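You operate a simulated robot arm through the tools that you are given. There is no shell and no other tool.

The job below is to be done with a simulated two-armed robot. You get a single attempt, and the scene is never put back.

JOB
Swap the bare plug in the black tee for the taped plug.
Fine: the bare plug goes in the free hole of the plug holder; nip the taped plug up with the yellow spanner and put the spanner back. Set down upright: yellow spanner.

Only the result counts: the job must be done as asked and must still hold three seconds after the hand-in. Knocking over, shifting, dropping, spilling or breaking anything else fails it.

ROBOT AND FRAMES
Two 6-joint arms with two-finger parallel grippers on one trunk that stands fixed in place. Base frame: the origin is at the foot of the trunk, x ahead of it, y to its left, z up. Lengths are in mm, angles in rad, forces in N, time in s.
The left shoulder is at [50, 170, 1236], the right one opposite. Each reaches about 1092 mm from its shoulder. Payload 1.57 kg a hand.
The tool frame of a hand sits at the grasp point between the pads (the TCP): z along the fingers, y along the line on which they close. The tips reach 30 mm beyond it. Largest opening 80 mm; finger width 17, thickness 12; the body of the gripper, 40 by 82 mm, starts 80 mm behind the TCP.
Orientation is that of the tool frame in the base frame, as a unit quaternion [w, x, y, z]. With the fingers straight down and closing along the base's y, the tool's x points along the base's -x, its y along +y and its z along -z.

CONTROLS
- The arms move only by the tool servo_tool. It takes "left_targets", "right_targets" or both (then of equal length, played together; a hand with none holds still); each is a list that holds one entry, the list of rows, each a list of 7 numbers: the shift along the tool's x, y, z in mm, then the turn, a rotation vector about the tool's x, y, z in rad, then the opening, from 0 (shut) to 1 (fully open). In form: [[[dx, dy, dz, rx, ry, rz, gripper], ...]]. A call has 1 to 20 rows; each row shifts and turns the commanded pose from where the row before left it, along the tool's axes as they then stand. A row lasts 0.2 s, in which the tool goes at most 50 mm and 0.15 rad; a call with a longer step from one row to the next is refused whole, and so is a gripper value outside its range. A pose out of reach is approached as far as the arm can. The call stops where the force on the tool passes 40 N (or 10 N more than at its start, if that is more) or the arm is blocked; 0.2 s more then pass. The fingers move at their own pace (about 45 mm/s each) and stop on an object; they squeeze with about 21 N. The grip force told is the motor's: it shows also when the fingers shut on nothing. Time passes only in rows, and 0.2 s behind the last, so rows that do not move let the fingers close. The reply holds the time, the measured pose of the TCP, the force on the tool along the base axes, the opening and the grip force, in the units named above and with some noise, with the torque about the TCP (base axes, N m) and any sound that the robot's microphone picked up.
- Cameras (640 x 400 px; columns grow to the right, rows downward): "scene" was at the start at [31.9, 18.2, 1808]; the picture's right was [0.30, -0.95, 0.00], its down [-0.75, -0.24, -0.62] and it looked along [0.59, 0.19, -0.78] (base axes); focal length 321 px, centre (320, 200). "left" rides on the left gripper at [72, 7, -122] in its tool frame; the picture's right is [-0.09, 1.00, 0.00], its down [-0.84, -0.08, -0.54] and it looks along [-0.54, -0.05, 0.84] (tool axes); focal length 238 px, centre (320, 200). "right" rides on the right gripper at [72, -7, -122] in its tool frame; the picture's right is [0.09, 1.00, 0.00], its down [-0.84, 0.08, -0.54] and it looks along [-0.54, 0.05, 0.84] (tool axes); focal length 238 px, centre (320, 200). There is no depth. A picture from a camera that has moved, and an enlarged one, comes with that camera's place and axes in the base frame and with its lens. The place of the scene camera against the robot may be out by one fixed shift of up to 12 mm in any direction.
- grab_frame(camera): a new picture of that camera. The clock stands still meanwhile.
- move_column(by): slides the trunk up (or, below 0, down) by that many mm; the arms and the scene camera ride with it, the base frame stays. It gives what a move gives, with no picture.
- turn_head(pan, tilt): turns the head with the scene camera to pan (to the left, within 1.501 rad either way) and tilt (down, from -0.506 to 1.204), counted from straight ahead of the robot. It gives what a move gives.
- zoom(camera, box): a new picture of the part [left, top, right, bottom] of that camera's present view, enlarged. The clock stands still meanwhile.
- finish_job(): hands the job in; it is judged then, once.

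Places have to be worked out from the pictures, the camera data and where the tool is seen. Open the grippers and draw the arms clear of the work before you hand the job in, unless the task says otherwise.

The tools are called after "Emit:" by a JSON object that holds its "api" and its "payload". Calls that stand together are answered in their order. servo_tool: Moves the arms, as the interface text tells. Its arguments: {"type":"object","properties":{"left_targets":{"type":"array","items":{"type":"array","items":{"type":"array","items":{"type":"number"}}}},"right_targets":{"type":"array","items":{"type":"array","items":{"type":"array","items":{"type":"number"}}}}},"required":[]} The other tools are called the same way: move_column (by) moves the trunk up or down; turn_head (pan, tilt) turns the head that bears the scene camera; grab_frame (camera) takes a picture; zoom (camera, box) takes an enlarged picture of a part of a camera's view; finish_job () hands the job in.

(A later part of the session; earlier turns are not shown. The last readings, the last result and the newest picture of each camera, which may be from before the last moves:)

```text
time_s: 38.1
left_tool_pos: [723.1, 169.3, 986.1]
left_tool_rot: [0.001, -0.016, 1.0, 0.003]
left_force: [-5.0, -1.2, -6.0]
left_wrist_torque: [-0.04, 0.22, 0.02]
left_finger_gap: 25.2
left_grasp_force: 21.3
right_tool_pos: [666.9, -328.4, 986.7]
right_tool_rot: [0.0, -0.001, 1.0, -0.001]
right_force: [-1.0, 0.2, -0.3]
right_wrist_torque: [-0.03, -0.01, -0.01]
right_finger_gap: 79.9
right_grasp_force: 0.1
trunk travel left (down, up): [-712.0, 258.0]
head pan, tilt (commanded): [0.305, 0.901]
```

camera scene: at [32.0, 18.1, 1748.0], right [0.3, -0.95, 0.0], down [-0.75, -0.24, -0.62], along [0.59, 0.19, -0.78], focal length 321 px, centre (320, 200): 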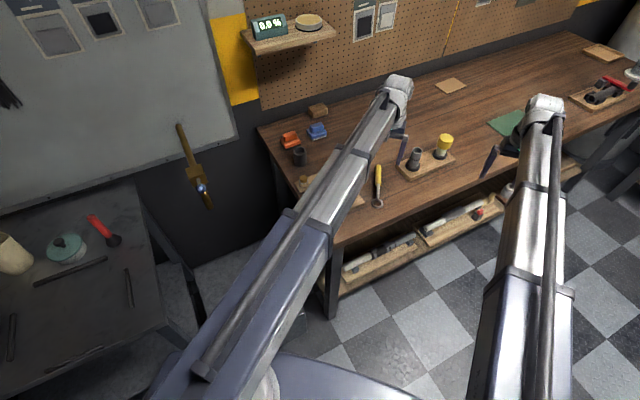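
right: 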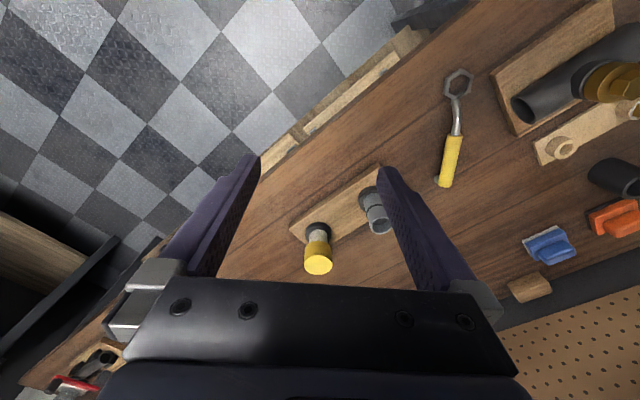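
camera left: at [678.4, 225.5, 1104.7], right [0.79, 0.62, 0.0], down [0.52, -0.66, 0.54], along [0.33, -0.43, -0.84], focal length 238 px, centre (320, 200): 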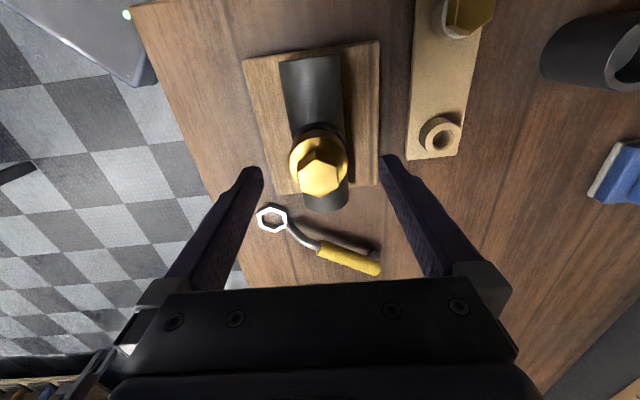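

It keeps turning freely. I continue counter-clockwise 1.5 rad, lift 0.8 mm, and turn 1.3 rad more.

Emit:
{"api": "servo_tool", "payload": {"left_targets": [[[0, 0, 0, 0, 0, -0.125, 0], [0, 0, 0, 0, 0, -0.125, 0], [0, 0, 0, 0, 0, -0.125, 0], [0, 0, 0, 0, 0, -0.125, 0], [0, 0, 0, 0, 0, -0.125, 0], [0, 0, 0, 0, 0, -0.125, 0], [0, 0, 0, 0, 0, -0.125, 0], [0, 0, 0, 0, 0, -0.125, 0], [0, 0, 0, 0, 0, -0.125, 0], [0, 0, 0, 0, 0, -0.125, 0], [0, 0, 0, 0, 0, -0.125, 0], [0, 0, 0, 0, 0, -0.125, 0]]]}}

Emit:
{"api": "move_column", "payload": {"by": 0.8}}

Emit:
{"api": "servo_tool", "payload": {"left_targets": [[[0, 0, 0, 0, 0, -0.13, 0], [0, 0, 0, 0, 0, -0.13, 0], [0, 0, 0, 0, 0, -0.13, 0], [0, 0, 0, 0, 0, -0.13, 0], [0, 0, 0, 0, 0, -0.13, 0], [0, 0, 0, 0, 0, -0.13, 0], [0, 0, 0, 0, 0, -0.13, 0], [0, 0, 0, 0, 0, -0.13, 0], [0, 0, 0, 0, 0, -0.13, 0], [0, 0, 0, 0, 0, -0.13, 0]]]}}

```text
time_s: 40.7
left_tool_pos: [722.1, 171.2, 987.2]
left_tool_rot: [0.003, -0.694, 0.72, 0.001]
left_force: [-12.2, 6.6, -3.6]
left_wrist_torque: [0.08, 0.33, -0.04]
left_finger_gap: 25.4
left_grasp_force: 20.5
right_tool_pos: [667.2, -329.2, 986.2]
right_tool_rot: [0.0, -0.001, 1.0, 0.0]
right_force: [0.4, 0.4, -0.1]
right_wrist_torque: [0.0, -0.01, -0.01]
right_finger_gap: 79.8
right_grasp_force: 0.1
trunk travel left (down, up): [-712.0, 258.0]
head pan, tilt (commanded): [0.305, 0.901]
```

```text
time_s: 41.2
left_tool_pos: [722.1, 170.1, 987.2]
left_tool_rot: [0.002, -0.693, 0.721, 0.001]
left_force: [-15.0, 5.4, -12.7]
left_wrist_torque: [0.08, 0.35, -0.03]
left_finger_gap: 24.7
left_grasp_force: 21.3
right_tool_pos: [665.4, -327.7, 988.5]
right_tool_rot: [0.0, -0.001, 1.0, 0.0]
right_force: [-0.4, 0.7, -0.5]
right_wrist_torque: [0.03, -0.02, 0.0]
right_finger_gap: 80.0
right_grasp_force: 0.0
trunk travel left (down, up): [-713.0, 257.0]
head pan, tilt (commanded): [0.305, 0.901]
```

```text
time_s: 43.4
left_tool_pos: [721.6, 170.4, 988.6]
left_tool_rot: [-0.001, 0.988, -0.153, 0.0]
left_force: [-15.5, -0.7, -0.9]
left_wrist_torque: [-0.02, 0.45, 0.0]
left_finger_gap: 25.2
left_grasp_force: 21.4
right_tool_pos: [664.9, -327.7, 987.9]
right_tool_rot: [0.001, 0.0, 1.0, 0.0]
right_force: [-0.1, 0.9, 0.3]
right_wrist_torque: [0.0, 0.02, 0.0]
right_finger_gap: 80.0
right_grasp_force: 0.0
trunk travel left (down, up): [-713.0, 257.0]
head pan, tilt (commanded): [0.305, 0.901]
```

About 1.25 turns done with ~4 mm of lift. I release, wind back 240° clockwise and take another bite.

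Emit:
{"api": "servo_tool", "payload": {"left_targets": [[[0, 0, 0, 0, 0, 0, 0.6], [-0.9, 0.3, 0, 0, 0, 0.15, 0.6], [0, 0, 0, 0, 0, 0.15, 0.6], [0, 0, 0, 0, 0, 0.15, 0.6], [0, 0, 0, 0, 0, 0.15, 0.6], [0, 0, 0, 0, 0, 0.15, 0.6], [0, 0, 0, 0, 0, 0.15, 0.6], [0, 0, 0, 0, 0, 0.15, 0.6], [0, 0, 0, 0, 0, 0.15, 0.6], [0, 0, 0, 0, 0, 0.15, 0.6], [0, 0, 0, 0, 0, 0.15, 0.6], [0, 0, 0, 0, 0, 0.15, 0.6], [0, 0, 0, 0, 0, 0.15, 0.6], [0, 0, 0, 0, 0, 0.15, 0.6], [0, 0, 0, 0, 0, 0.15, 0.6], [0, 0, 0, 0, 0, 0.15, 0.6], [0, 0, 0, 0, 0, 0.15, 0.6], [0, 0, 0, 0, 0, 0.15, 0.6], [0, 0, 0, 0, 0, 0.15, 0.6], [0, 0, 0, 0, 0, 0.15, 0.6]]]}}

Emit:
{"api": "servo_tool", "payload": {"left_targets": [[[0, 0, 0, 0, 0, 0.15, 0.6], [0, 0, 0, 0, 0, 0.15, 0.6], [0, 0, 0, 0, 0, 0.15, 0.6], [0, 0, 0, 0, 0, 0.15, 0.6], [0, 0, 0, 0, 0, 0.15, 0.6], [0, 0, 0, 0, 0, 0.15, 0.6], [0, 0, 0, 0, 0, 0.15, 0.6], [0, 0, 0, 0, 0, 0.15, 0.6], [0, 0, 0, 0, 0, 0.139, 0.6], [0, 0, 0, 0, 0, 0, 0.6]]]}}

Emit:
{"api": "zoom", "payload": {"camera": "left", "box": [240, 100, 400, 200]}}

Emit:
{"api": "zoom", "payload": {"camera": "scene", "box": [300, 130, 380, 190]}}

```text
time_s: 47.6
left_tool_pos: [721.9, 169.1, 986.8]
left_tool_rot: [0.001, 0.011, 1.0, 0.002]
left_force: [-0.1, -0.2, 0.6]
left_wrist_torque: [0.02, 0.01, 0.0]
left_finger_gap: 48.1
left_grasp_force: 0.1
right_tool_pos: [666.6, -327.6, 987.5]
right_tool_rot: [0.001, -0.001, 1.0, 0.0]
right_force: [-0.1, 0.2, 0.1]
right_wrist_torque: [0.01, 0.01, 0.01]
right_finger_gap: 80.2
right_grasp_force: 0.0
trunk travel left (down, up): [-713.0, 257.0]
head pan, tilt (commanded): [0.305, 0.901]
```

```text
time_s: 49.8
left_tool_pos: [721.5, 169.5, 987.5]
left_tool_rot: [0.0, 0.629, 0.778, 0.003]
left_force: [-0.7, -0.4, 0.4]
left_wrist_torque: [-0.02, 0.03, 0.0]
left_finger_gap: 48.0
left_grasp_force: 0.0
right_tool_pos: [667.6, -327.8, 988.1]
right_tool_rot: [0.0, 0.0, 1.0, -0.001]
right_force: [0.1, 0.8, -0.2]
right_wrist_torque: [0.0, 0.0, 0.03]
right_finger_gap: 79.7
right_grasp_force: 0.1
trunk travel left (down, up): [-713.0, 257.0]
head pan, tilt (commanded): [0.305, 0.901]
```

```text
4.00 times, centred on (320, 150) of left
camera zoom: at [713.7, 239.8, 1108.7], right [0.99, 0.12, 0.0], down [0.1, -0.84, 0.54], along [0.07, -0.53, -0.84], focal length 953 px, centre (320, 400)
```

zoom: 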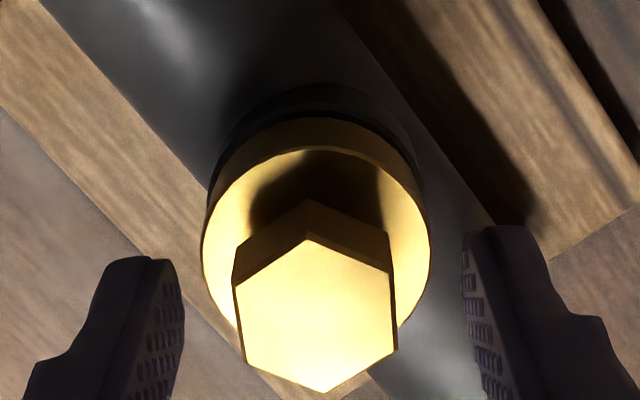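

```text
6.67 times, centred on (340, 160) of scene
camera zoom: at [31.9, 18.1, 1669.7], right [0.3, -0.95, 0.0], down [-0.75, -0.24, -0.62], along [0.59, 0.19, -0.78], focal length 2142 px, centre (187, 467)
```

zoom: 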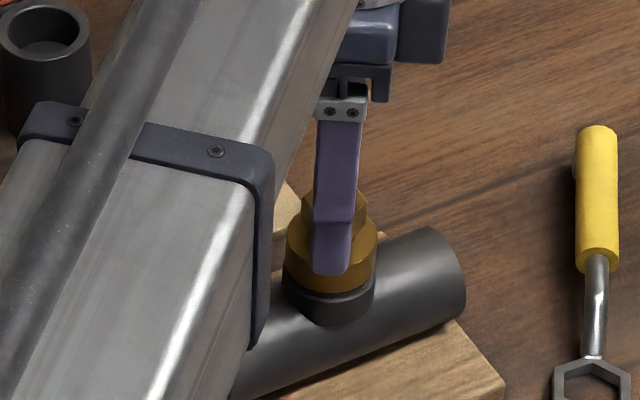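

Now centred, with the hex top at about z = 971.5. I close and turn on counter-clockwise by 4 rad in pieces with lifts.

Emit:
{"api": "servo_tool", "payload": {"left_targets": [[[0, 0, 0, 0, 0, 0, 0], [0, 0, 0, 0, 0, 0, 0], [0, 0, 0, 0, 0, 0, 0], [0, 0, 0, 0, 0, 0, 0], [0, 0, 0, 0, 0, -0.12, 0], [0, 0, 0, 0, 0, -0.13, 0], [0, 0, 0, 0, 0, -0.13, 0], [0, 0, 0, 0, 0, -0.13, 0], [0, 0, 0, 0, 0, -0.13, 0], [0, 0, 0, 0, 0, -0.13, 0], [0, 0, 0, 0, 0, -0.13, 0], [0, 0, 0, 0, 0, -0.13, 0], [0, 0, 0, 0, 0, -0.13, 0], [0, 0, 0, 0, 0, -0.13, 0], [0, 0, 0, 0, 0, -0.13, 0], [0, 0, 0, 0, 0, -0.13, 0]]]}}

Emit:
{"api": "move_column", "payload": {"by": 0.8}}

Emit:
{"api": "servo_tool", "payload": {"left_targets": [[[0, 0, 0, 0, 0, -0.13, 0], [0, 0, 0, 0, 0, -0.13, 0], [0, 0, 0, 0, 0, -0.13, 0], [0, 0, 0, 0, 0, -0.13, 0], [0, 0, 0, 0, 0, -0.13, 0], [0, 0, 0, 0, 0, -0.13, 0], [0, 0, 0, 0, 0, -0.13, 0], [0, 0, 0, 0, 0, -0.13, 0], [0, 0, 0, 0, 0, -0.13, 0], [0, 0, 0, 0, 0, -0.13, 0]]]}}

```text
time_s: 53.2
left_tool_pos: [722.5, 170.6, 988.8]
left_tool_rot: [0.003, -0.098, 0.995, 0.003]
left_force: [-3.7, 1.6, 4.3]
left_wrist_torque: [-0.11, 0.26, -0.42]
left_finger_gap: 26.4
left_grasp_force: 21.0
right_tool_pos: [666.8, -327.8, 988.2]
right_tool_rot: [0.0, -0.001, 1.0, 0.0]
right_force: [0.0, -0.5, 0.7]
right_wrist_torque: [-0.01, -0.04, 0.01]
right_finger_gap: 79.9
right_grasp_force: 0.1
trunk travel left (down, up): [-713.0, 257.0]
head pan, tilt (commanded): [0.305, 0.901]
```

```text
time_s: 53.7
left_tool_pos: [722.3, 170.1, 987.9]
left_tool_rot: [0.001, -0.097, 0.995, 0.003]
left_force: [-2.0, 1.6, -4.3]
left_wrist_torque: [-0.06, 0.14, -0.35]
left_finger_gap: 26.3
left_grasp_force: 20.8
right_tool_pos: [666.3, -328.6, 988.0]
right_tool_rot: [0.0, -0.001, 1.0, 0.001]
right_force: [0.4, 1.2, 0.0]
right_wrist_torque: [0.0, -0.01, 0.01]
right_finger_gap: 79.8
right_grasp_force: 0.1
trunk travel left (down, up): [-714.0, 256.0]
head pan, tilt (commanded): [0.305, 0.901]
```

```text
time_s: 55.9
left_tool_pos: [721.5, 169.9, 989.0]
left_tool_rot: [0.003, -0.68, 0.733, 0.001]
left_force: [-4.2, 0.4, 0.5]
left_wrist_torque: [0.04, 0.17, -0.32]
left_finger_gap: 28.6
left_grasp_force: 21.5
right_tool_pos: [666.4, -327.5, 988.6]
right_tool_rot: [0.0, -0.001, 1.0, 0.0]
right_force: [-0.4, 0.5, 0.5]
right_wrist_torque: [0.0, -0.01, 0.01]
right_finger_gap: 80.0
right_grasp_force: 0.2
trunk travel left (down, up): [-714.0, 256.0]
head pan, tilt (commanded): [0.305, 0.901]
```

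The gap grew to 28.6 mm and torque rose to −0.4 N m, so the fingers are slipping on the hex: something resists. I stop and look.

Emit:
{"api": "zoom", "payload": {"camera": "left", "box": [240, 100, 400, 200]}}

Emit:
{"api": "zoom", "payload": {"camera": "scene", "box": [300, 130, 380, 190]}}

```text
4.00 times, centred on (320, 150) of left
camera zoom: at [709.8, 96.5, 1109.0], right [-0.99, 0.17, 0.0], down [0.14, 0.83, 0.55], along [0.09, 0.54, -0.84], focal length 953 px, centre (320, 400)
```

zoom: 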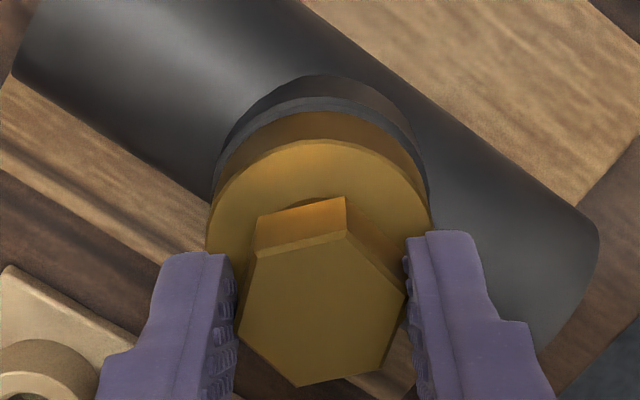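

```text
6.67 times, centred on (340, 160) of scene
camera zoom: at [31.5, 18.2, 1670.5], right [0.3, -0.95, 0.0], down [-0.75, -0.24, -0.62], along [0.59, 0.19, -0.78], focal length 2142 px, centre (187, 467)
```

zoom: 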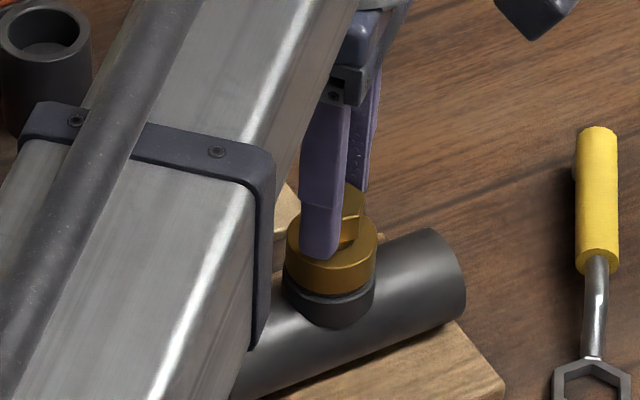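

The plug did turn (about 144° of the 164°), but the fingers gradually rode onto the corners. I open, turn back 0.346 rad to realign with the flats, and grip again.

Emit:
{"api": "servo_tool", "payload": {"left_targets": [[[0, 0, 0, 0, 0, 0, 0.5], [0, 0, 0, 0, 0, 0, 0.5], [0, 0, 0, 0, 0, 0.12, 0.5], [0, 0, 0, 0, 0, 0.12, 0.5], [0, 0, 0, 0, 0, 0.106, 0.5], [0, 0, 0, 0, 0, 0, 0.5]]]}}

Emit:
{"api": "zoom", "payload": {"camera": "left", "box": [240, 100, 400, 200]}}

```text
time_s: 57.3
left_tool_pos: [721.8, 169.3, 988.9]
left_tool_rot: [0.003, -0.542, 0.84, 0.002]
left_force: [-0.3, -0.2, -0.4]
left_wrist_torque: [0.01, 0.02, 0.0]
left_finger_gap: 40.2
left_grasp_force: 0.1
right_tool_pos: [667.4, -327.8, 988.5]
right_tool_rot: [0.0, -0.001, 1.0, 0.0]
right_force: [0.1, -0.2, -0.2]
right_wrist_torque: [0.01, 0.0, -0.01]
right_finger_gap: 79.5
right_grasp_force: 0.2
trunk travel left (down, up): [-714.0, 256.0]
head pan, tilt (commanded): [0.305, 0.901]
```

```text
4.00 times, centred on (320, 150) of left
camera zoom: at [686.4, 104.2, 1108.8], right [-0.87, 0.49, 0.0], down [0.41, 0.73, 0.55], along [0.27, 0.48, -0.84], focal length 953 px, centre (320, 400)
```

zoom: 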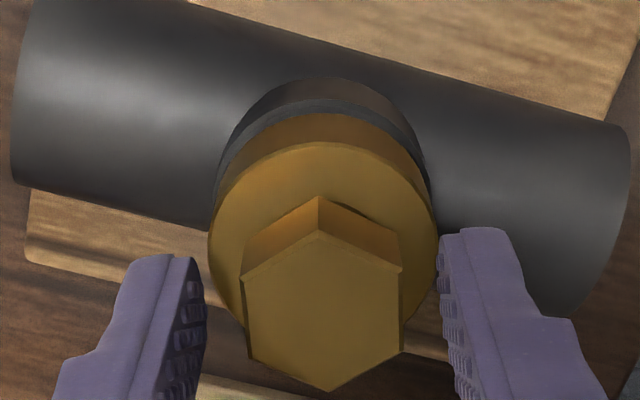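

Aligned again with about 1.2 mm offset along the closing line. I centre, close and turn 0.36 rad while watching torque.

Emit:
{"api": "servo_tool", "payload": {"left_targets": [[[0, 1.2, 0, 0, 0, 0, 0.5], [0, 0, 0, 0, 0, 0, 0], [0, 0, 0, 0, 0, 0, 0], [0, 0, 0, 0, 0, 0, 0], [0, 0, 0, 0, 0, 0, 0]]]}}

Emit:
{"api": "servo_tool", "payload": {"left_targets": [[[0, 0, 0, 0, 0, -0.06, 0], [0, 0, 0, 0, 0, -0.06, 0], [0, 0, 0, 0, 0, -0.06, 0], [0, 0, 0, 0, 0, -0.06, 0], [0, 0, 0, 0, 0, -0.06, 0], [0, 0, 0, 0, 0, -0.06, 0]]]}}

```text
time_s: 58.5
left_tool_pos: [721.7, 170.1, 988.1]
left_tool_rot: [0.002, -0.544, 0.839, 0.001]
left_force: [4.3, -1.0, 2.6]
left_wrist_torque: [-0.03, -0.09, -0.16]
left_finger_gap: 25.6
left_grasp_force: 21.0
right_tool_pos: [666.4, -328.6, 988.4]
right_tool_rot: [0.0, -0.001, 1.0, 0.001]
right_force: [0.3, 0.0, -1.0]
right_wrist_torque: [0.0, -0.02, 0.0]
right_finger_gap: 79.9
right_grasp_force: 0.2
trunk travel left (down, up): [-714.0, 256.0]
head pan, tilt (commanded): [0.305, 0.901]
```

```text
time_s: 59.9
left_tool_pos: [720.4, 170.3, 988.1]
left_tool_rot: [0.002, -0.685, 0.729, 0.002]
left_force: [5.4, -2.9, 0.8]
left_wrist_torque: [-0.07, -0.12, -0.25]
left_finger_gap: 28.9
left_grasp_force: 20.8
right_tool_pos: [667.1, -328.0, 988.5]
right_tool_rot: [0.0, -0.002, 1.0, -0.001]
right_force: [1.1, -0.5, 0.4]
right_wrist_torque: [0.0, -0.03, 0.02]
right_finger_gap: 79.9
right_grasp_force: 0.0
trunk travel left (down, up): [-714.0, 256.0]
head pan, tilt (commanded): [0.305, 0.901]
```

After only 0.36 rad the fingers rode onto the corners again, so the plug has stopped turning. I realign, grip the flats and try pulling up gently with the trunk.

Emit:
{"api": "servo_tool", "payload": {"left_targets": [[[0, 0, 0, 0, 0, 0, 0.5], [0, 0, 0, 0, 0, 0, 0.5], [0, 0, 0, 0, 0, 0.12, 0.5], [0, 0, 0, 0, 0, 0.12, 0.5], [0, 0, 0, 0, 0, 0.09, 0.5], [0, 0, 0, 0, 0, 0, 0.5]]]}}

Emit:
{"api": "zoom", "payload": {"camera": "left", "box": [240, 100, 400, 200]}}

```text
time_s: 61.3
left_tool_pos: [720.1, 169.5, 988.7]
left_tool_rot: [0.002, -0.555, 0.832, 0.002]
left_force: [-0.5, 0.7, -0.6]
left_wrist_torque: [0.0, -0.01, 0.0]
left_finger_gap: 40.1
left_grasp_force: 0.0
right_tool_pos: [667.7, -329.6, 989.3]
right_tool_rot: [0.0, -0.001, 1.0, 0.0]
right_force: [0.9, 0.1, -0.9]
right_wrist_torque: [-0.02, 0.02, -0.03]
right_finger_gap: 80.2
right_grasp_force: 0.2
trunk travel left (down, up): [-714.0, 256.0]
head pan, tilt (commanded): [0.305, 0.901]
```

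```text
4.00 times, centred on (320, 150) of left
camera zoom: at [687.6, 103.8, 1108.8], right [-0.88, 0.47, 0.0], down [0.39, 0.74, 0.55], along [0.25, 0.48, -0.84], focal length 953 px, centre (320, 400)
```

zoom: 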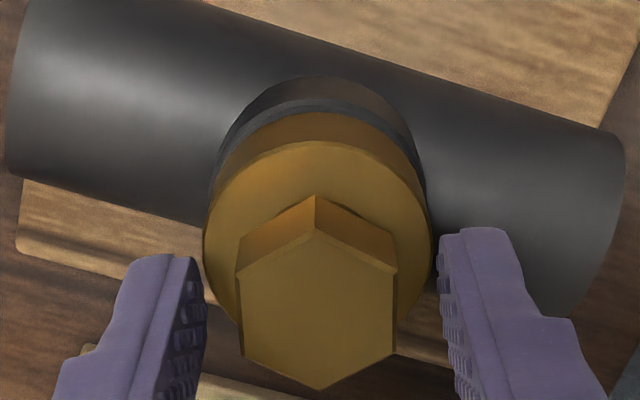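

The plug barely moved in that attempt. I look at it from the side with the scene camera and then grip and test a gentle pull.

Emit:
{"api": "zoom", "payload": {"camera": "scene", "box": [320, 140, 370, 180]}}

Emit:
{"api": "servo_tool", "payload": {"left_targets": [[[0, 0.3, 0, 0, 0, 0.05, 0.5], [0, 0, 0, 0, 0, 0, 0], [0, 0, 0, 0, 0, 0, 0], [0, 0, 0, 0, 0, 0, 0], [0, 0, 0, 0, 0, 0, 0]]]}}

Emit:
{"api": "move_column", "payload": {"by": 1}}

```text
10.00 times, centred on (345, 160) of scene
camera zoom: at [31.9, 18.1, 1670.5], right [0.3, -0.95, 0.0], down [-0.75, -0.24, -0.62], along [0.59, 0.19, -0.78], focal length 3212 px, centre (70, 600)
```

zoom: 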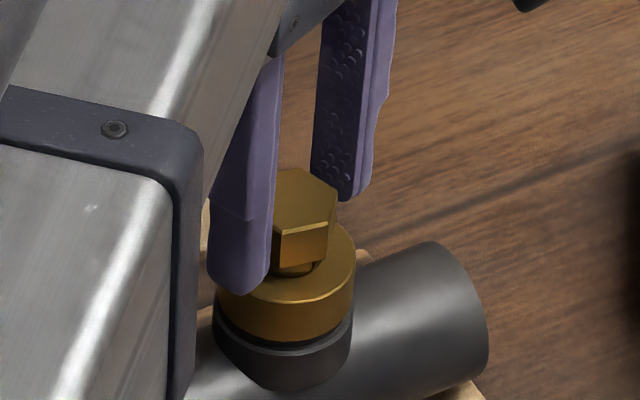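

```text
time_s: 62.5
left_tool_pos: [721.4, 170.3, 987.9]
left_tool_rot: [0.002, -0.535, 0.845, 0.001]
left_force: [6.5, -0.7, 5.1]
left_wrist_torque: [-0.06, -0.2, -0.08]
left_finger_gap: 25.2
left_grasp_force: 21.2
right_tool_pos: [667.7, -328.8, 989.1]
right_tool_rot: [0.0, 0.0, 1.0, 0.0]
right_force: [0.0, 0.0, -0.5]
right_wrist_torque: [0.03, 0.02, 0.0]
right_finger_gap: 80.1
right_grasp_force: 0.1
trunk travel left (down, up): [-714.0, 256.0]
head pan, tilt (commanded): [0.305, 0.901]
```

```text
time_s: 63.0
left_tool_pos: [719.2, 170.4, 988.7]
left_tool_rot: [0.002, -0.535, 0.845, 0.002]
left_force: [3.0, 0.2, 0.3]
left_wrist_torque: [0.02, -0.07, -0.01]
left_finger_gap: 25.1
left_grasp_force: 20.7
right_tool_pos: [666.4, -328.3, 990.2]
right_tool_rot: [0.0, -0.001, 1.0, -0.001]
right_force: [-0.7, 1.0, 0.1]
right_wrist_torque: [-0.01, 0.0, 0.01]
right_finger_gap: 79.9
right_grasp_force: 0.0
trunk travel left (down, up): [-715.0, 255.0]
head pan, tilt (commanded): [0.305, 0.901]
```

The shank is now visible under the head, and a 1 mm lift met little resistance. I lift another 2 mm in steps and watch the pull.

Emit:
{"api": "move_column", "payload": {"by": 1}}

Emit:
{"api": "move_column", "payload": {"by": 1}}

```text
time_s: 63.5
left_tool_pos: [720.4, 170.2, 992.1]
left_tool_rot: [0.002, -0.535, 0.845, 0.002]
left_force: [0.8, -0.1, -0.7]
left_wrist_torque: [0.01, -0.05, 0.01]
left_finger_gap: 25.3
left_grasp_force: 21.3
right_tool_pos: [667.6, -327.3, 989.3]
right_tool_rot: [0.0, -0.001, 1.0, -0.001]
right_force: [-0.4, -0.6, 0.7]
right_wrist_torque: [0.01, -0.01, -0.01]
right_finger_gap: 80.1
right_grasp_force: 0.0
trunk travel left (down, up): [-716.0, 254.0]
head pan, tilt (commanded): [0.305, 0.901]
```

```text
time_s: 64.0
left_tool_pos: [720.0, 170.4, 991.6]
left_tool_rot: [0.002, -0.535, 0.845, 0.001]
left_force: [0.5, 0.3, -0.2]
left_wrist_torque: [-0.04, 0.02, 0.0]
left_finger_gap: 25.3
left_grasp_force: 21.3
right_tool_pos: [667.3, -328.4, 991.4]
right_tool_rot: [-0.001, 0.0, 1.0, -0.001]
right_force: [0.3, 0.5, 0.8]
right_wrist_torque: [0.0, 0.01, -0.04]
right_finger_gap: 80.1
right_grasp_force: 0.0
trunk travel left (down, up): [-717.0, 253.0]
head pan, tilt (commanded): [0.305, 0.901]
```

The pull is now nearly zero: either the plug is free and coming along, or the fingers slide on it. I look.

Emit:
{"api": "zoom", "payload": {"camera": "scene", "box": [320, 140, 370, 180]}}

Emit:
{"api": "zoom", "payload": {"camera": "left", "box": [240, 100, 400, 200]}}

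```text
10.00 times, centred on (345, 160) of scene
camera zoom: at [32.0, 18.1, 1673.5], right [0.3, -0.95, 0.0], down [-0.75, -0.24, -0.62], along [0.59, 0.19, -0.78], focal length 3212 px, centre (70, 600)
```

zoom: 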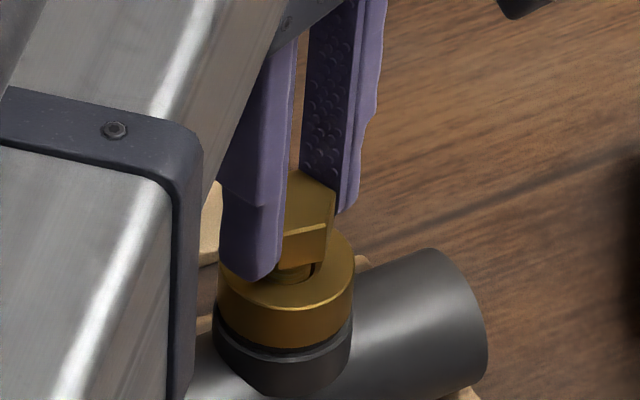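

```text
4.00 times, centred on (320, 150) of left
camera zoom: at [683.9, 105.6, 1111.7], right [-0.86, 0.51, 0.0], down [0.43, 0.72, 0.55], along [0.28, 0.47, -0.84], focal length 953 px, centre (320, 400)
```

zoom: 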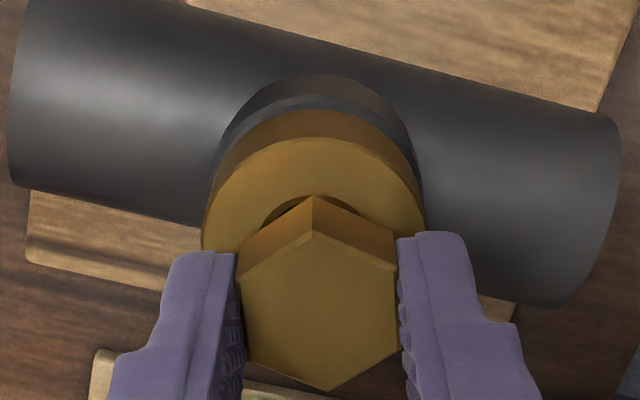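

The plug rises with the hand and the bore is visible around its shank, so it is free of the thread. I lift it straight out.

Emit:
{"api": "move_column", "payload": {"by": 5}}

Emit:
{"api": "move_column", "payload": {"by": 25}}

Emit:
{"api": "zoom", "payload": {"camera": "scene", "box": [300, 130, 380, 190]}}

Emit:
{"api": "grab_frame", "payload": {"camera": "left"}}

```text
time_s: 64.6
left_tool_pos: [720.1, 170.6, 996.0]
left_tool_rot: [0.002, -0.535, 0.845, 0.002]
left_force: [0.1, 0.2, -0.1]
left_wrist_torque: [0.01, 0.01, 0.01]
left_finger_gap: 25.3
left_grasp_force: 20.9
right_tool_pos: [666.9, -328.9, 996.9]
right_tool_rot: [-0.001, 0.0, 1.0, 0.0]
right_force: [-0.2, -0.4, 0.1]
right_wrist_torque: [0.03, 0.0, 0.01]
right_finger_gap: 79.6
right_grasp_force: 0.1
trunk travel left (down, up): [-722.0, 248.0]
head pan, tilt (commanded): [0.305, 0.901]
```

```text
time_s: 65.3
left_tool_pos: [719.9, 169.0, 1021.1]
left_tool_rot: [0.003, -0.535, 0.845, 0.002]
left_force: [0.8, -0.8, -0.3]
left_wrist_torque: [0.03, 0.01, -0.01]
left_finger_gap: 25.0
left_grasp_force: 20.8
right_tool_pos: [666.9, -328.5, 1021.5]
right_tool_rot: [0.0, -0.001, 1.0, 0.0]
right_force: [-0.5, 0.5, 0.0]
right_wrist_torque: [-0.03, -0.01, 0.02]
right_finger_gap: 79.9
right_grasp_force: 0.1
trunk travel left (down, up): [-747.0, 223.0]
head pan, tilt (commanded): [0.305, 0.901]
```

```text
6.67 times, centred on (340, 160) of scene
camera zoom: at [32.2, 18.1, 1703.5], right [0.3, -0.95, 0.0], down [-0.75, -0.24, -0.62], along [0.59, 0.19, -0.78], focal length 2142 px, centre (187, 467)
```

zoom: 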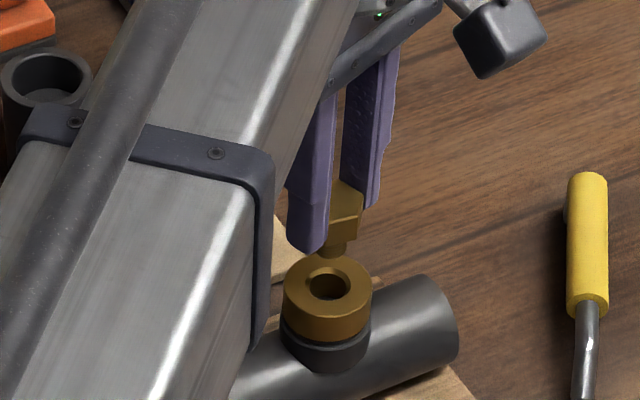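

```text
taken
camera left: at [684.2, 105.6, 1141.6], right [-0.86, 0.51, 0.0], down [0.43, 0.72, 0.55], along [0.28, 0.47, -0.84], focal length 238 px, centre (320, 200)
```

left: 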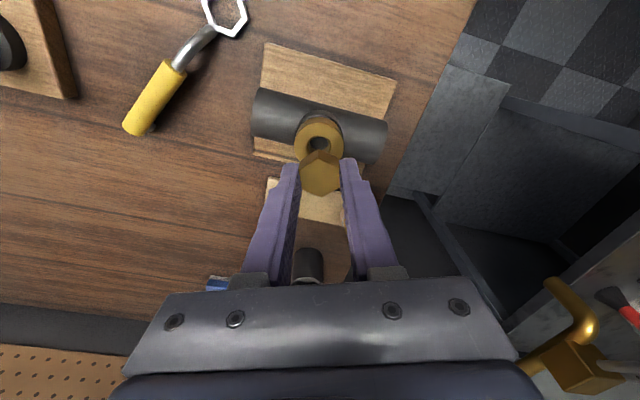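

The bare plug is out. I zoom in on the left view to note where the bore lies relative to the tool axis, for the later insertion.

Emit:
{"api": "zoom", "payload": {"camera": "left", "box": [256, 110, 384, 190]}}

```text
5.00 times, centred on (320, 150) of left
camera zoom: at [684.2, 105.6, 1141.6], right [-0.86, 0.51, 0.0], down [0.43, 0.72, 0.55], along [0.28, 0.47, -0.84], focal length 1192 px, centre (320, 450)
```

zoom: 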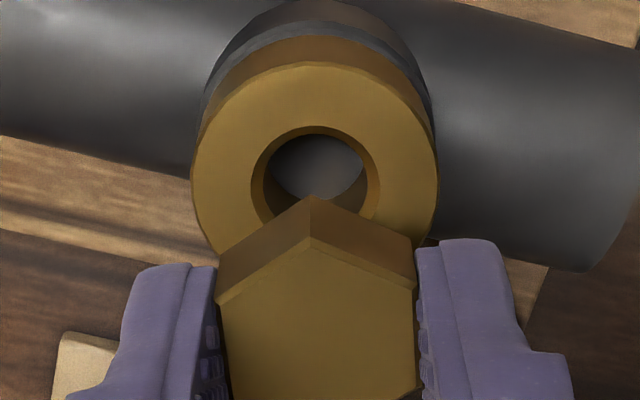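

The bore centre lies near the tool axis (bush top ≈ 945–950). I carry the bare plug across toward the free hole near (815, 238), turning the hand to yaw −45°.

Emit:
{"api": "servo_tool", "payload": {"left_targets": [[[-34, -19, 0, 0, 0, 0, 0], [-34, -19, 0, 0, 0, 0, 0], [-34, -19, 0, 0, 0, 0, 0], [0, 0, 0, 0, 0, 0.1473, 0], [0, 0, 0, 0, 0, 0.1473, 0], [0, 0, 0, 0, 0, 0.1473, 0], [0, 0, 0, 0, 0, 0.1473, 0], [0, 0, 0, 0, 0, 0.1473, 0], [0, 0, 0, 0, 0, 0.1473, 0], [0, 0, 0, 0, 0, 0.1473, 0], [0, 0, 0, 0, 0, 0.1473, 0], [0, 0, 0, 0, 0, 0.1473, 0], [0, 0, 0, 0, 0, 0.1473, 0], [0, 0, 0, 0, 0, 0.1473, 0], [0, 0, 0, 0, 0, 0.1473, 0], [0, 0, 0, 0, 0, 0.1473, 0], [0, 0, 0, 0, 0, 0, 0]]]}}

Emit:
{"api": "grab_frame", "payload": {"camera": "left"}}

Emit:
{"api": "zoom", "payload": {"camera": "left", "box": [240, 60, 400, 160]}}

```text
time_s: 68.9
left_tool_pos: [815.2, 237.2, 1021.7]
left_tool_rot: [0.001, 0.384, 0.923, 0.003]
left_force: [-1.2, 0.5, -0.6]
left_wrist_torque: [-0.01, 0.04, 0.03]
left_finger_gap: 25.2
left_grasp_force: 21.1
right_tool_pos: [667.5, -328.5, 1021.5]
right_tool_rot: [0.0, 0.0, 1.0, 0.0]
right_force: [0.1, 0.7, -0.3]
right_wrist_torque: [-0.04, -0.01, 0.0]
right_finger_gap: 80.0
right_grasp_force: 0.0
trunk travel left (down, up): [-747.0, 223.0]
head pan, tilt (commanded): [0.305, 0.901]
```

```text
taken
camera left: at [770.2, 290.7, 1142.3], right [0.77, 0.64, 0.0], down [0.53, -0.65, 0.54], along [0.35, -0.41, -0.84], focal length 238 px, centre (320, 200)
```

left: 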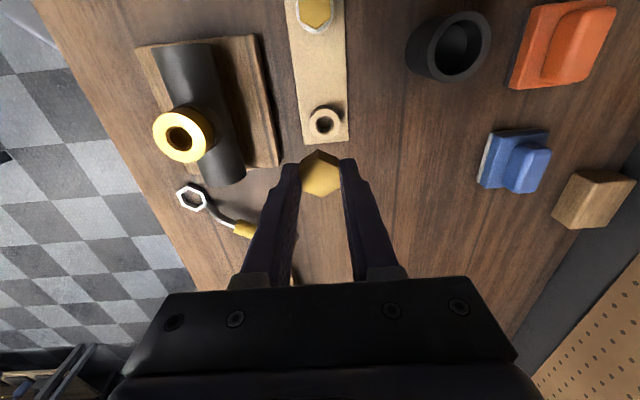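

```text
4.00 times, centred on (320, 110) of left
camera zoom: at [770.2, 290.7, 1142.3], right [0.77, 0.64, 0.0], down [0.53, -0.65, 0.54], along [0.35, -0.41, -0.84], focal length 953 px, centre (320, 560)
```

zoom: 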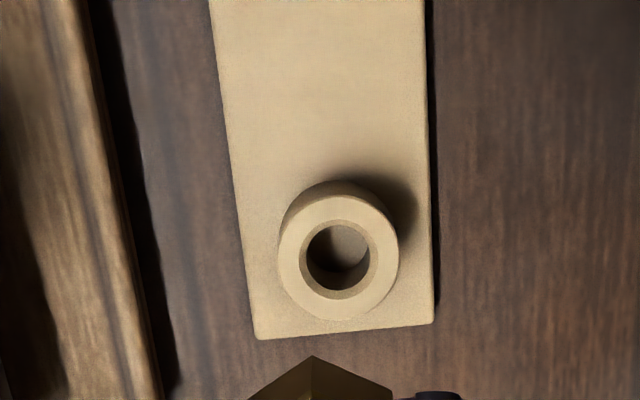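

The free hole's rim is centred about 5.5 mm to the side of the tool axis, at (820, 238, ~875). I check how the plug sits in the fingers before shifting.

Emit:
{"api": "zoom", "payload": {"camera": "left", "box": [272, 130, 368, 205]}}

Emit:
{"api": "zoom", "payload": {"camera": "scene", "box": [290, 110, 390, 185]}}

```text
5.33 times, centred on (320, 168) of left
camera zoom: at [770.2, 290.7, 1142.3], right [0.77, 0.64, 0.0], down [0.53, -0.65, 0.54], along [0.35, -0.41, -0.84], focal length 1271 px, centre (320, 373)
```

zoom: 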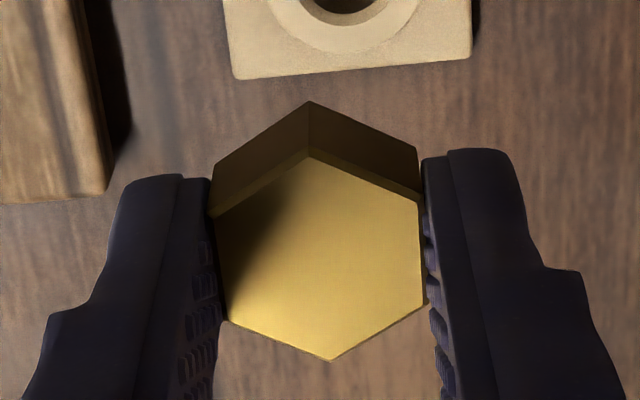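

```text
5.33 times, centred on (340, 148) of scene
camera zoom: at [32.0, 18.1, 1703.5], right [0.3, -0.95, 0.0], down [-0.75, -0.24, -0.62], along [0.59, 0.19, -0.78], focal length 1713 px, centre (213, 480)
```

zoom: 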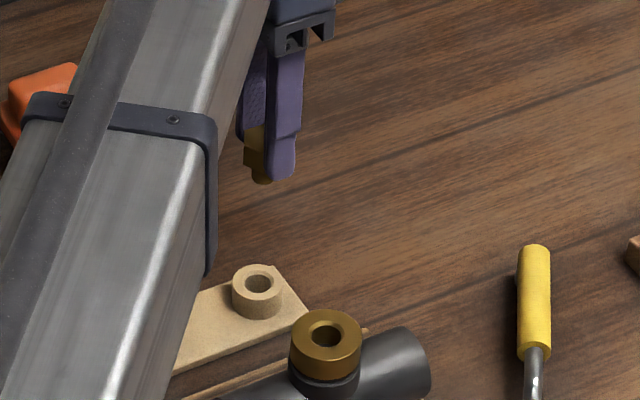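

The plug is held square and central. I shift 5.5 mm over the hole axis and lower 80 mm for a closer look.

Emit:
{"api": "servo_tool", "payload": {"left_targets": [[[-0.5, 5.5, 0, 0, 0, 0, 0], [0, 0, 0, 0, 0, 0, 0]]]}}

Emit:
{"api": "move_column", "payload": {"by": -75}}

Emit:
{"api": "zoom", "payload": {"camera": "left", "box": [240, 100, 400, 200]}}

Emit:
{"api": "zoom", "payload": {"camera": "scene", "box": [290, 110, 370, 170]}}

```text
time_s: 69.5
left_tool_pos: [820.2, 240.8, 1021.5]
left_tool_rot: [0.0, 0.384, 0.923, 0.003]
left_force: [-0.7, 0.1, -1.3]
left_wrist_torque: [-0.02, 0.01, -0.01]
left_finger_gap: 25.2
left_grasp_force: 21.5
right_tool_pos: [666.8, -326.9, 1020.7]
right_tool_rot: [0.0, -0.001, 1.0, 0.001]
right_force: [0.7, -0.2, -0.3]
right_wrist_torque: [0.01, 0.02, -0.06]
right_finger_gap: 79.9
right_grasp_force: 0.0
trunk travel left (down, up): [-747.0, 223.0]
head pan, tilt (commanded): [0.305, 0.901]
```

```text
time_s: 70.6
left_tool_pos: [819.1, 240.8, 946.8]
left_tool_rot: [0.0, 0.383, 0.924, 0.003]
left_force: [0.3, -0.1, -0.9]
left_wrist_torque: [-0.02, 0.01, -0.01]
left_finger_gap: 25.5
left_grasp_force: 21.2
right_tool_pos: [667.2, -328.4, 946.5]
right_tool_rot: [0.001, -0.001, 1.0, 0.0]
right_force: [0.1, -0.5, 0.3]
right_wrist_torque: [0.0, -0.01, -0.01]
right_finger_gap: 80.2
right_grasp_force: 0.1
trunk travel left (down, up): [-672.0, 298.0]
head pan, tilt (commanded): [0.305, 0.901]
```

```text
4.00 times, centred on (320, 150) of left
camera zoom: at [774.2, 294.2, 1067.4], right [0.77, 0.64, 0.0], down [0.54, -0.65, 0.54], along [0.35, -0.41, -0.84], focal length 953 px, centre (320, 400)
```

zoom: 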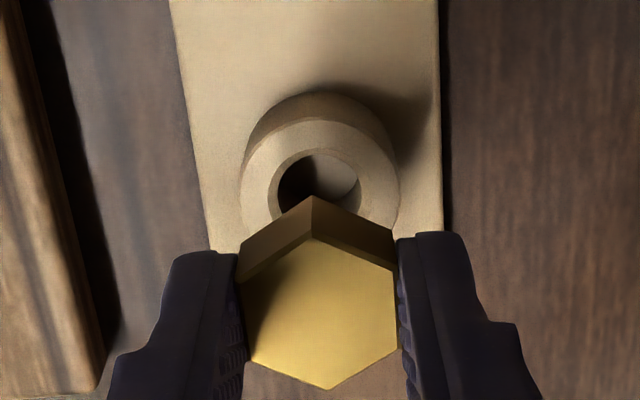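

```text
6.67 times, centred on (330, 140) of scene
camera zoom: at [31.8, 18.2, 1628.5], right [0.3, -0.95, 0.0], down [-0.75, -0.24, -0.62], along [0.59, 0.19, -0.78], focal length 2142 px, centre (253, 600)
```

zoom: 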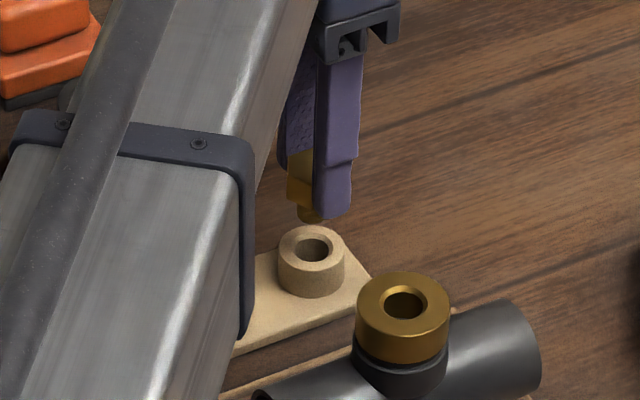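

Ring centre is within about 0.5 mm of the tool axis, and the shank tip is roughly 27 mm above the rim. I trim and lower 30 mm.

Emit:
{"api": "servo_tool", "payload": {"left_targets": [[[0, 0.5, 0, 0, 0, 0, 0], [0, 0, 0, 0, 0, 0, 0]]]}}

Emit:
{"api": "move_column", "payload": {"by": -26}}

Emit:
{"api": "zoom", "payload": {"camera": "left", "box": [240, 100, 400, 200]}}

Emit:
{"api": "zoom", "payload": {"camera": "scene", "box": [310, 120, 360, 157.5]}}

```text
time_s: 71.2
left_tool_pos: [821.3, 240.5, 946.9]
left_tool_rot: [0.0, 0.384, 0.923, 0.002]
left_force: [0.2, -0.4, -0.7]
left_wrist_torque: [-0.01, -0.02, 0.02]
left_finger_gap: 24.9
left_grasp_force: 21.2
right_tool_pos: [665.0, -328.0, 946.8]
right_tool_rot: [0.0, -0.001, 1.0, 0.0]
right_force: [0.2, 0.2, 0.5]
right_wrist_torque: [0.04, 0.01, 0.01]
right_finger_gap: 80.0
right_grasp_force: 0.0
trunk travel left (down, up): [-672.0, 298.0]
head pan, tilt (commanded): [0.305, 0.901]
```

```text
time_s: 71.9
left_tool_pos: [819.6, 242.6, 919.6]
left_tool_rot: [0.0, 0.384, 0.923, 0.003]
left_force: [-0.2, 0.3, -0.7]
left_wrist_torque: [-0.01, 0.03, -0.02]
left_finger_gap: 25.3
left_grasp_force: 20.7
right_tool_pos: [667.6, -328.2, 920.0]
right_tool_rot: [0.0, -0.001, 1.0, 0.0]
right_force: [-0.7, -0.1, -0.3]
right_wrist_torque: [-0.02, 0.02, 0.01]
right_finger_gap: 79.8
right_grasp_force: 0.0
trunk travel left (down, up): [-646.0, 324.0]
head pan, tilt (commanded): [0.305, 0.901]
```

```text
4.00 times, centred on (320, 150) of left
camera zoom: at [774.6, 294.6, 1041.4], right [0.77, 0.64, 0.0], down [0.54, -0.65, 0.54], along [0.35, -0.41, -0.84], focal length 953 px, centre (320, 400)
```

zoom: 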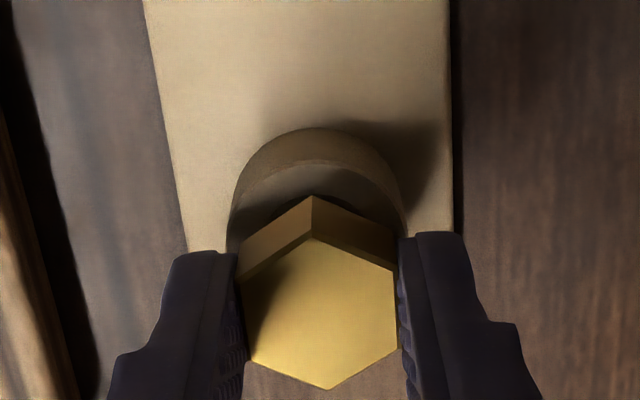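

```text
10.67 times, centred on (335, 139) of scene
camera zoom: at [31.8, 18.2, 1602.5], right [0.3, -0.95, 0.0], down [-0.75, -0.24, -0.62], along [0.59, 0.19, -0.78], focal length 3426 px, centre (160, 853)
```

zoom: 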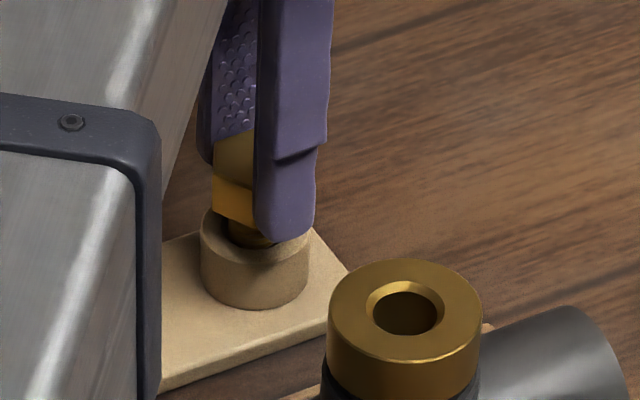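

The shank tip is about at the rim and looks centred within a millimetre or so. I lower in small steps and watch the force.

Emit:
{"api": "move_column", "payload": {"by": -3}}

Emit:
{"api": "move_column", "payload": {"by": -3}}

Emit:
{"api": "zoom", "payload": {"camera": "scene", "box": [310, 120, 360, 157.5]}}

```text
time_s: 72.4
left_tool_pos: [820.5, 241.1, 917.6]
left_tool_rot: [0.001, 0.384, 0.923, 0.003]
left_force: [0.1, -1.0, -1.0]
left_wrist_torque: [0.02, -0.01, 0.05]
left_finger_gap: 25.1
left_grasp_force: 20.5
right_tool_pos: [666.8, -328.2, 917.0]
right_tool_rot: [0.001, -0.001, 1.0, 0.0]
right_force: [0.6, -0.3, 0.0]
right_wrist_torque: [0.01, 0.02, -0.01]
right_finger_gap: 79.9
right_grasp_force: 0.1
trunk travel left (down, up): [-643.0, 327.0]
head pan, tilt (commanded): [0.305, 0.901]
```

```text
time_s: 73.0
left_tool_pos: [820.3, 242.5, 914.4]
left_tool_rot: [0.0, 0.383, 0.924, 0.002]
left_force: [0.6, -0.1, -1.1]
left_wrist_torque: [0.02, -0.02, 0.01]
left_finger_gap: 25.4
left_grasp_force: 20.6
right_tool_pos: [667.4, -327.1, 914.0]
right_tool_rot: [0.0, -0.001, 1.0, 0.001]
right_force: [-0.7, -0.3, -0.7]
right_wrist_torque: [-0.01, -0.01, -0.03]
right_finger_gap: 80.0
right_grasp_force: 0.1
trunk travel left (down, up): [-640.0, 330.0]
head pan, tilt (commanded): [0.305, 0.901]
```

```text
10.67 times, centred on (335, 139) of scene
camera zoom: at [31.9, 18.2, 1596.4], right [0.3, -0.95, 0.0], down [-0.75, -0.24, -0.62], along [0.59, 0.19, -0.78], focal length 3426 px, centre (160, 853)
```

zoom: 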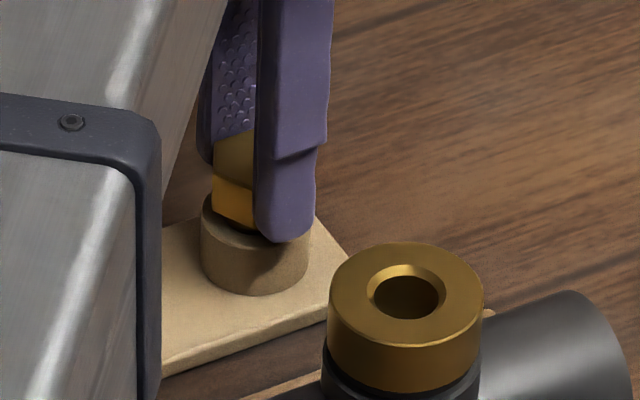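

No contact force, so the shank is entering the hole. I keep lowering in small steps until the head seats.

Emit:
{"api": "move_column", "payload": {"by": -3}}

Emit:
{"api": "move_column", "payload": {"by": -1.5}}

```text
time_s: 73.5
left_tool_pos: [820.3, 241.6, 910.9]
left_tool_rot: [0.001, 0.383, 0.924, 0.003]
left_force: [0.6, -0.3, -0.3]
left_wrist_torque: [-0.01, -0.03, 0.01]
left_finger_gap: 25.1
left_grasp_force: 20.9
right_tool_pos: [666.7, -328.2, 911.3]
right_tool_rot: [0.0, -0.001, 1.0, 0.001]
right_force: [-0.9, -0.8, -0.4]
right_wrist_torque: [-0.01, 0.01, -0.01]
right_finger_gap: 80.0
right_grasp_force: 0.0
trunk travel left (down, up): [-637.0, 333.0]
head pan, tilt (commanded): [0.305, 0.901]
```

```text
time_s: 74.0
left_tool_pos: [819.8, 239.9, 910.5]
left_tool_rot: [0.0, 0.384, 0.923, 0.002]
left_force: [0.3, -2.5, 2.3]
left_wrist_torque: [-0.21, -0.07, 0.04]
left_finger_gap: 25.2
left_grasp_force: 20.7
right_tool_pos: [665.3, -329.8, 910.5]
right_tool_rot: [0.0, 0.0, 1.0, 0.001]
right_force: [0.4, -0.3, 0.5]
right_wrist_torque: [-0.02, 0.0, 0.0]
right_finger_gap: 79.8
right_grasp_force: 0.0
trunk travel left (down, up): [-635.0, 335.0]
head pan, tilt (commanded): [0.305, 0.901]
```

First light contact. I look to see whether the head is down on the ring.

Emit:
{"api": "zoom", "payload": {"camera": "scene", "box": [310, 115, 360, 152.5]}}

Emit:
{"api": "zoom", "payload": {"camera": "left", "box": [260, 110, 380, 185]}}

```text
10.67 times, centred on (335, 134) of scene
camera zoom: at [31.6, 17.9, 1592.0], right [0.3, -0.95, 0.0], down [-0.75, -0.24, -0.62], along [0.59, 0.19, -0.78], focal length 3426 px, centre (160, 907)
```

zoom: 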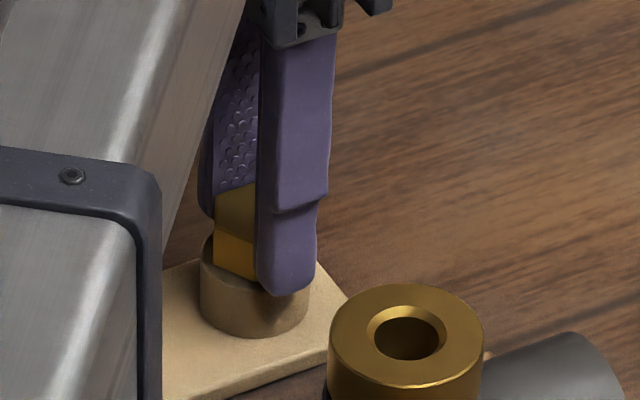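

```text
5.33 times, centred on (320, 148) of left
camera zoom: at [774.5, 294.0, 1031.0], right [0.77, 0.64, 0.0], down [0.53, -0.65, 0.54], along [0.35, -0.41, -0.84], focal length 1271 px, centre (320, 480)
```

zoom: 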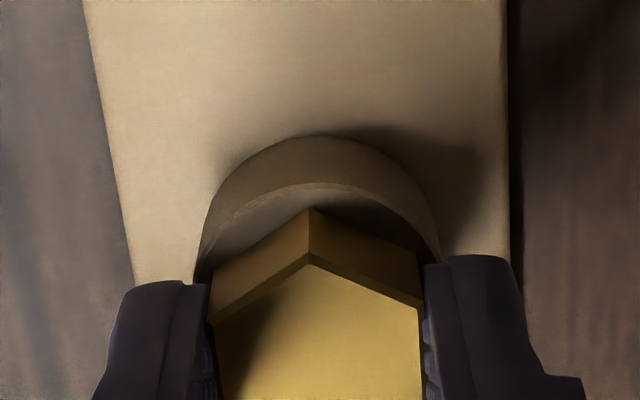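

The head looks almost down. I lower another 0.7 mm to see if it is seated.

Emit:
{"api": "move_column", "payload": {"by": -0.7}}

```text
time_s: 74.5
left_tool_pos: [819.3, 239.8, 909.4]
left_tool_rot: [0.0, 0.384, 0.923, 0.002]
left_force: [0.5, -3.3, 5.8]
left_wrist_torque: [-0.23, -0.1, 0.0]
left_finger_gap: 25.4
left_grasp_force: 20.8
right_tool_pos: [667.3, -329.2, 908.5]
right_tool_rot: [0.001, 0.0, 1.0, 0.0]
right_force: [-0.4, 0.3, 0.4]
right_wrist_torque: [0.01, -0.03, 0.01]
right_finger_gap: 79.8
right_grasp_force: 0.0
trunk travel left (down, up): [-634.0, 336.0]
head pan, tilt (commanded): [0.305, 0.901]
```

There is a slight sideways push toward −y, so I nudge 0.6 mm that way and lower a bit more.

Emit:
{"api": "servo_tool", "payload": {"left_targets": [[[-0.45, -0.45, 0, 0, 0, 0, 0], [0, 0, 0, 0, 0, 0, 0]]]}}

Emit:
{"api": "move_column", "payload": {"by": -0.6}}

```text
time_s: 75.1
left_tool_pos: [820.1, 240.7, 909.0]
left_tool_rot: [0.0, 0.384, 0.924, 0.002]
left_force: [1.5, -2.0, 2.4]
left_wrist_torque: [-0.18, -0.14, -0.01]
left_finger_gap: 25.2
left_grasp_force: 21.2
right_tool_pos: [667.3, -328.3, 908.1]
right_tool_rot: [0.0, -0.001, 1.0, 0.0]
right_force: [0.6, -0.8, 1.2]
right_wrist_torque: [0.03, 0.01, -0.02]
right_finger_gap: 80.0
right_grasp_force: 0.2
trunk travel left (down, up): [-634.0, 336.0]
head pan, tilt (commanded): [0.305, 0.901]
```

```text
time_s: 75.6
left_tool_pos: [819.5, 240.2, 908.2]
left_tool_rot: [0.0, 0.384, 0.923, 0.002]
left_force: [3.7, 0.7, 11.1]
left_wrist_torque: [-0.14, -0.17, 0.01]
left_finger_gap: 25.3
left_grasp_force: 20.8
right_tool_pos: [667.3, -329.8, 908.5]
right_tool_rot: [0.0, -0.001, 1.0, 0.0]
right_force: [-0.1, -0.2, 0.2]
right_wrist_torque: [-0.03, 0.0, 0.02]
right_finger_gap: 79.7
right_grasp_force: 0.1
trunk travel left (down, up): [-634.0, 336.0]
head pan, tilt (commanded): [0.305, 0.901]
```

The resistance is now stiff (14 N/mm), so the head is seated on the ring. I open the fingers and look.

Emit:
{"api": "servo_tool", "payload": {"left_targets": [[[0, 0, 0, 0, 0, 0, 0.4], [0, 0, 0, 0, 0, 0, 0.6], [0, 0, 0, 0, 0, 0, 0.6], [0, 0, 0, 0, 0, 0, 0.6]]]}}

Emit:
{"api": "move_column", "payload": {"by": 30}}

Emit:
{"api": "grab_frame", "payload": {"camera": "left"}}

Emit:
{"api": "zoom", "payload": {"camera": "scene", "box": [290, 115, 370, 175]}}

```text
time_s: 76.6
left_tool_pos: [820.1, 240.0, 908.9]
left_tool_rot: [0.0, 0.384, 0.923, 0.003]
left_force: [-0.5, -0.4, -0.4]
left_wrist_torque: [-0.01, -0.05, -0.03]
left_finger_gap: 48.1
left_grasp_force: 0.0
right_tool_pos: [666.9, -328.5, 908.2]
right_tool_rot: [0.0, -0.002, 1.0, 0.001]
right_force: [0.9, -1.0, -0.4]
right_wrist_torque: [0.03, 0.01, -0.03]
right_finger_gap: 80.0
right_grasp_force: 0.1
trunk travel left (down, up): [-634.0, 336.0]
head pan, tilt (commanded): [0.305, 0.901]
```

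```text
time_s: 77.3
left_tool_pos: [819.5, 240.6, 938.0]
left_tool_rot: [0.0, 0.384, 0.923, 0.002]
left_force: [-0.5, 0.8, 0.0]
left_wrist_torque: [-0.01, 0.0, 0.02]
left_finger_gap: 48.0
left_grasp_force: 0.1
right_tool_pos: [667.8, -329.1, 937.7]
right_tool_rot: [0.0, -0.001, 1.0, 0.0]
right_force: [0.6, 0.7, -0.3]
right_wrist_torque: [0.0, -0.01, 0.0]
right_finger_gap: 80.1
right_grasp_force: 0.0
trunk travel left (down, up): [-664.0, 306.0]
head pan, tilt (commanded): [0.305, 0.901]
```

```text
taken
camera left: at [774.8, 294.0, 1059.4], right [0.77, 0.64, 0.0], down [0.54, -0.65, 0.54], along [0.35, -0.41, -0.84], focal length 238 px, centre (320, 200)
```

left: 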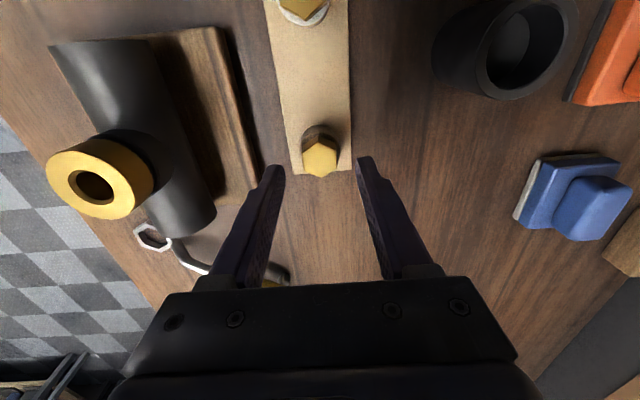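

```text
6.67 times, centred on (330, 145) of scene
camera zoom: at [32.1, 18.1, 1620.7], right [0.3, -0.95, 0.0], down [-0.75, -0.24, -0.62], along [0.59, 0.19, -0.78], focal length 2142 px, centre (253, 567)
```

zoom: 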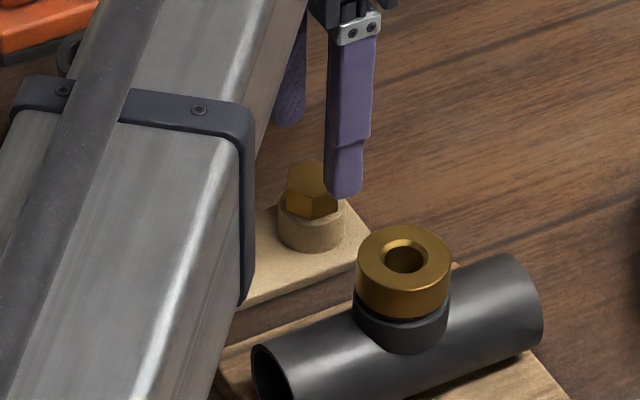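

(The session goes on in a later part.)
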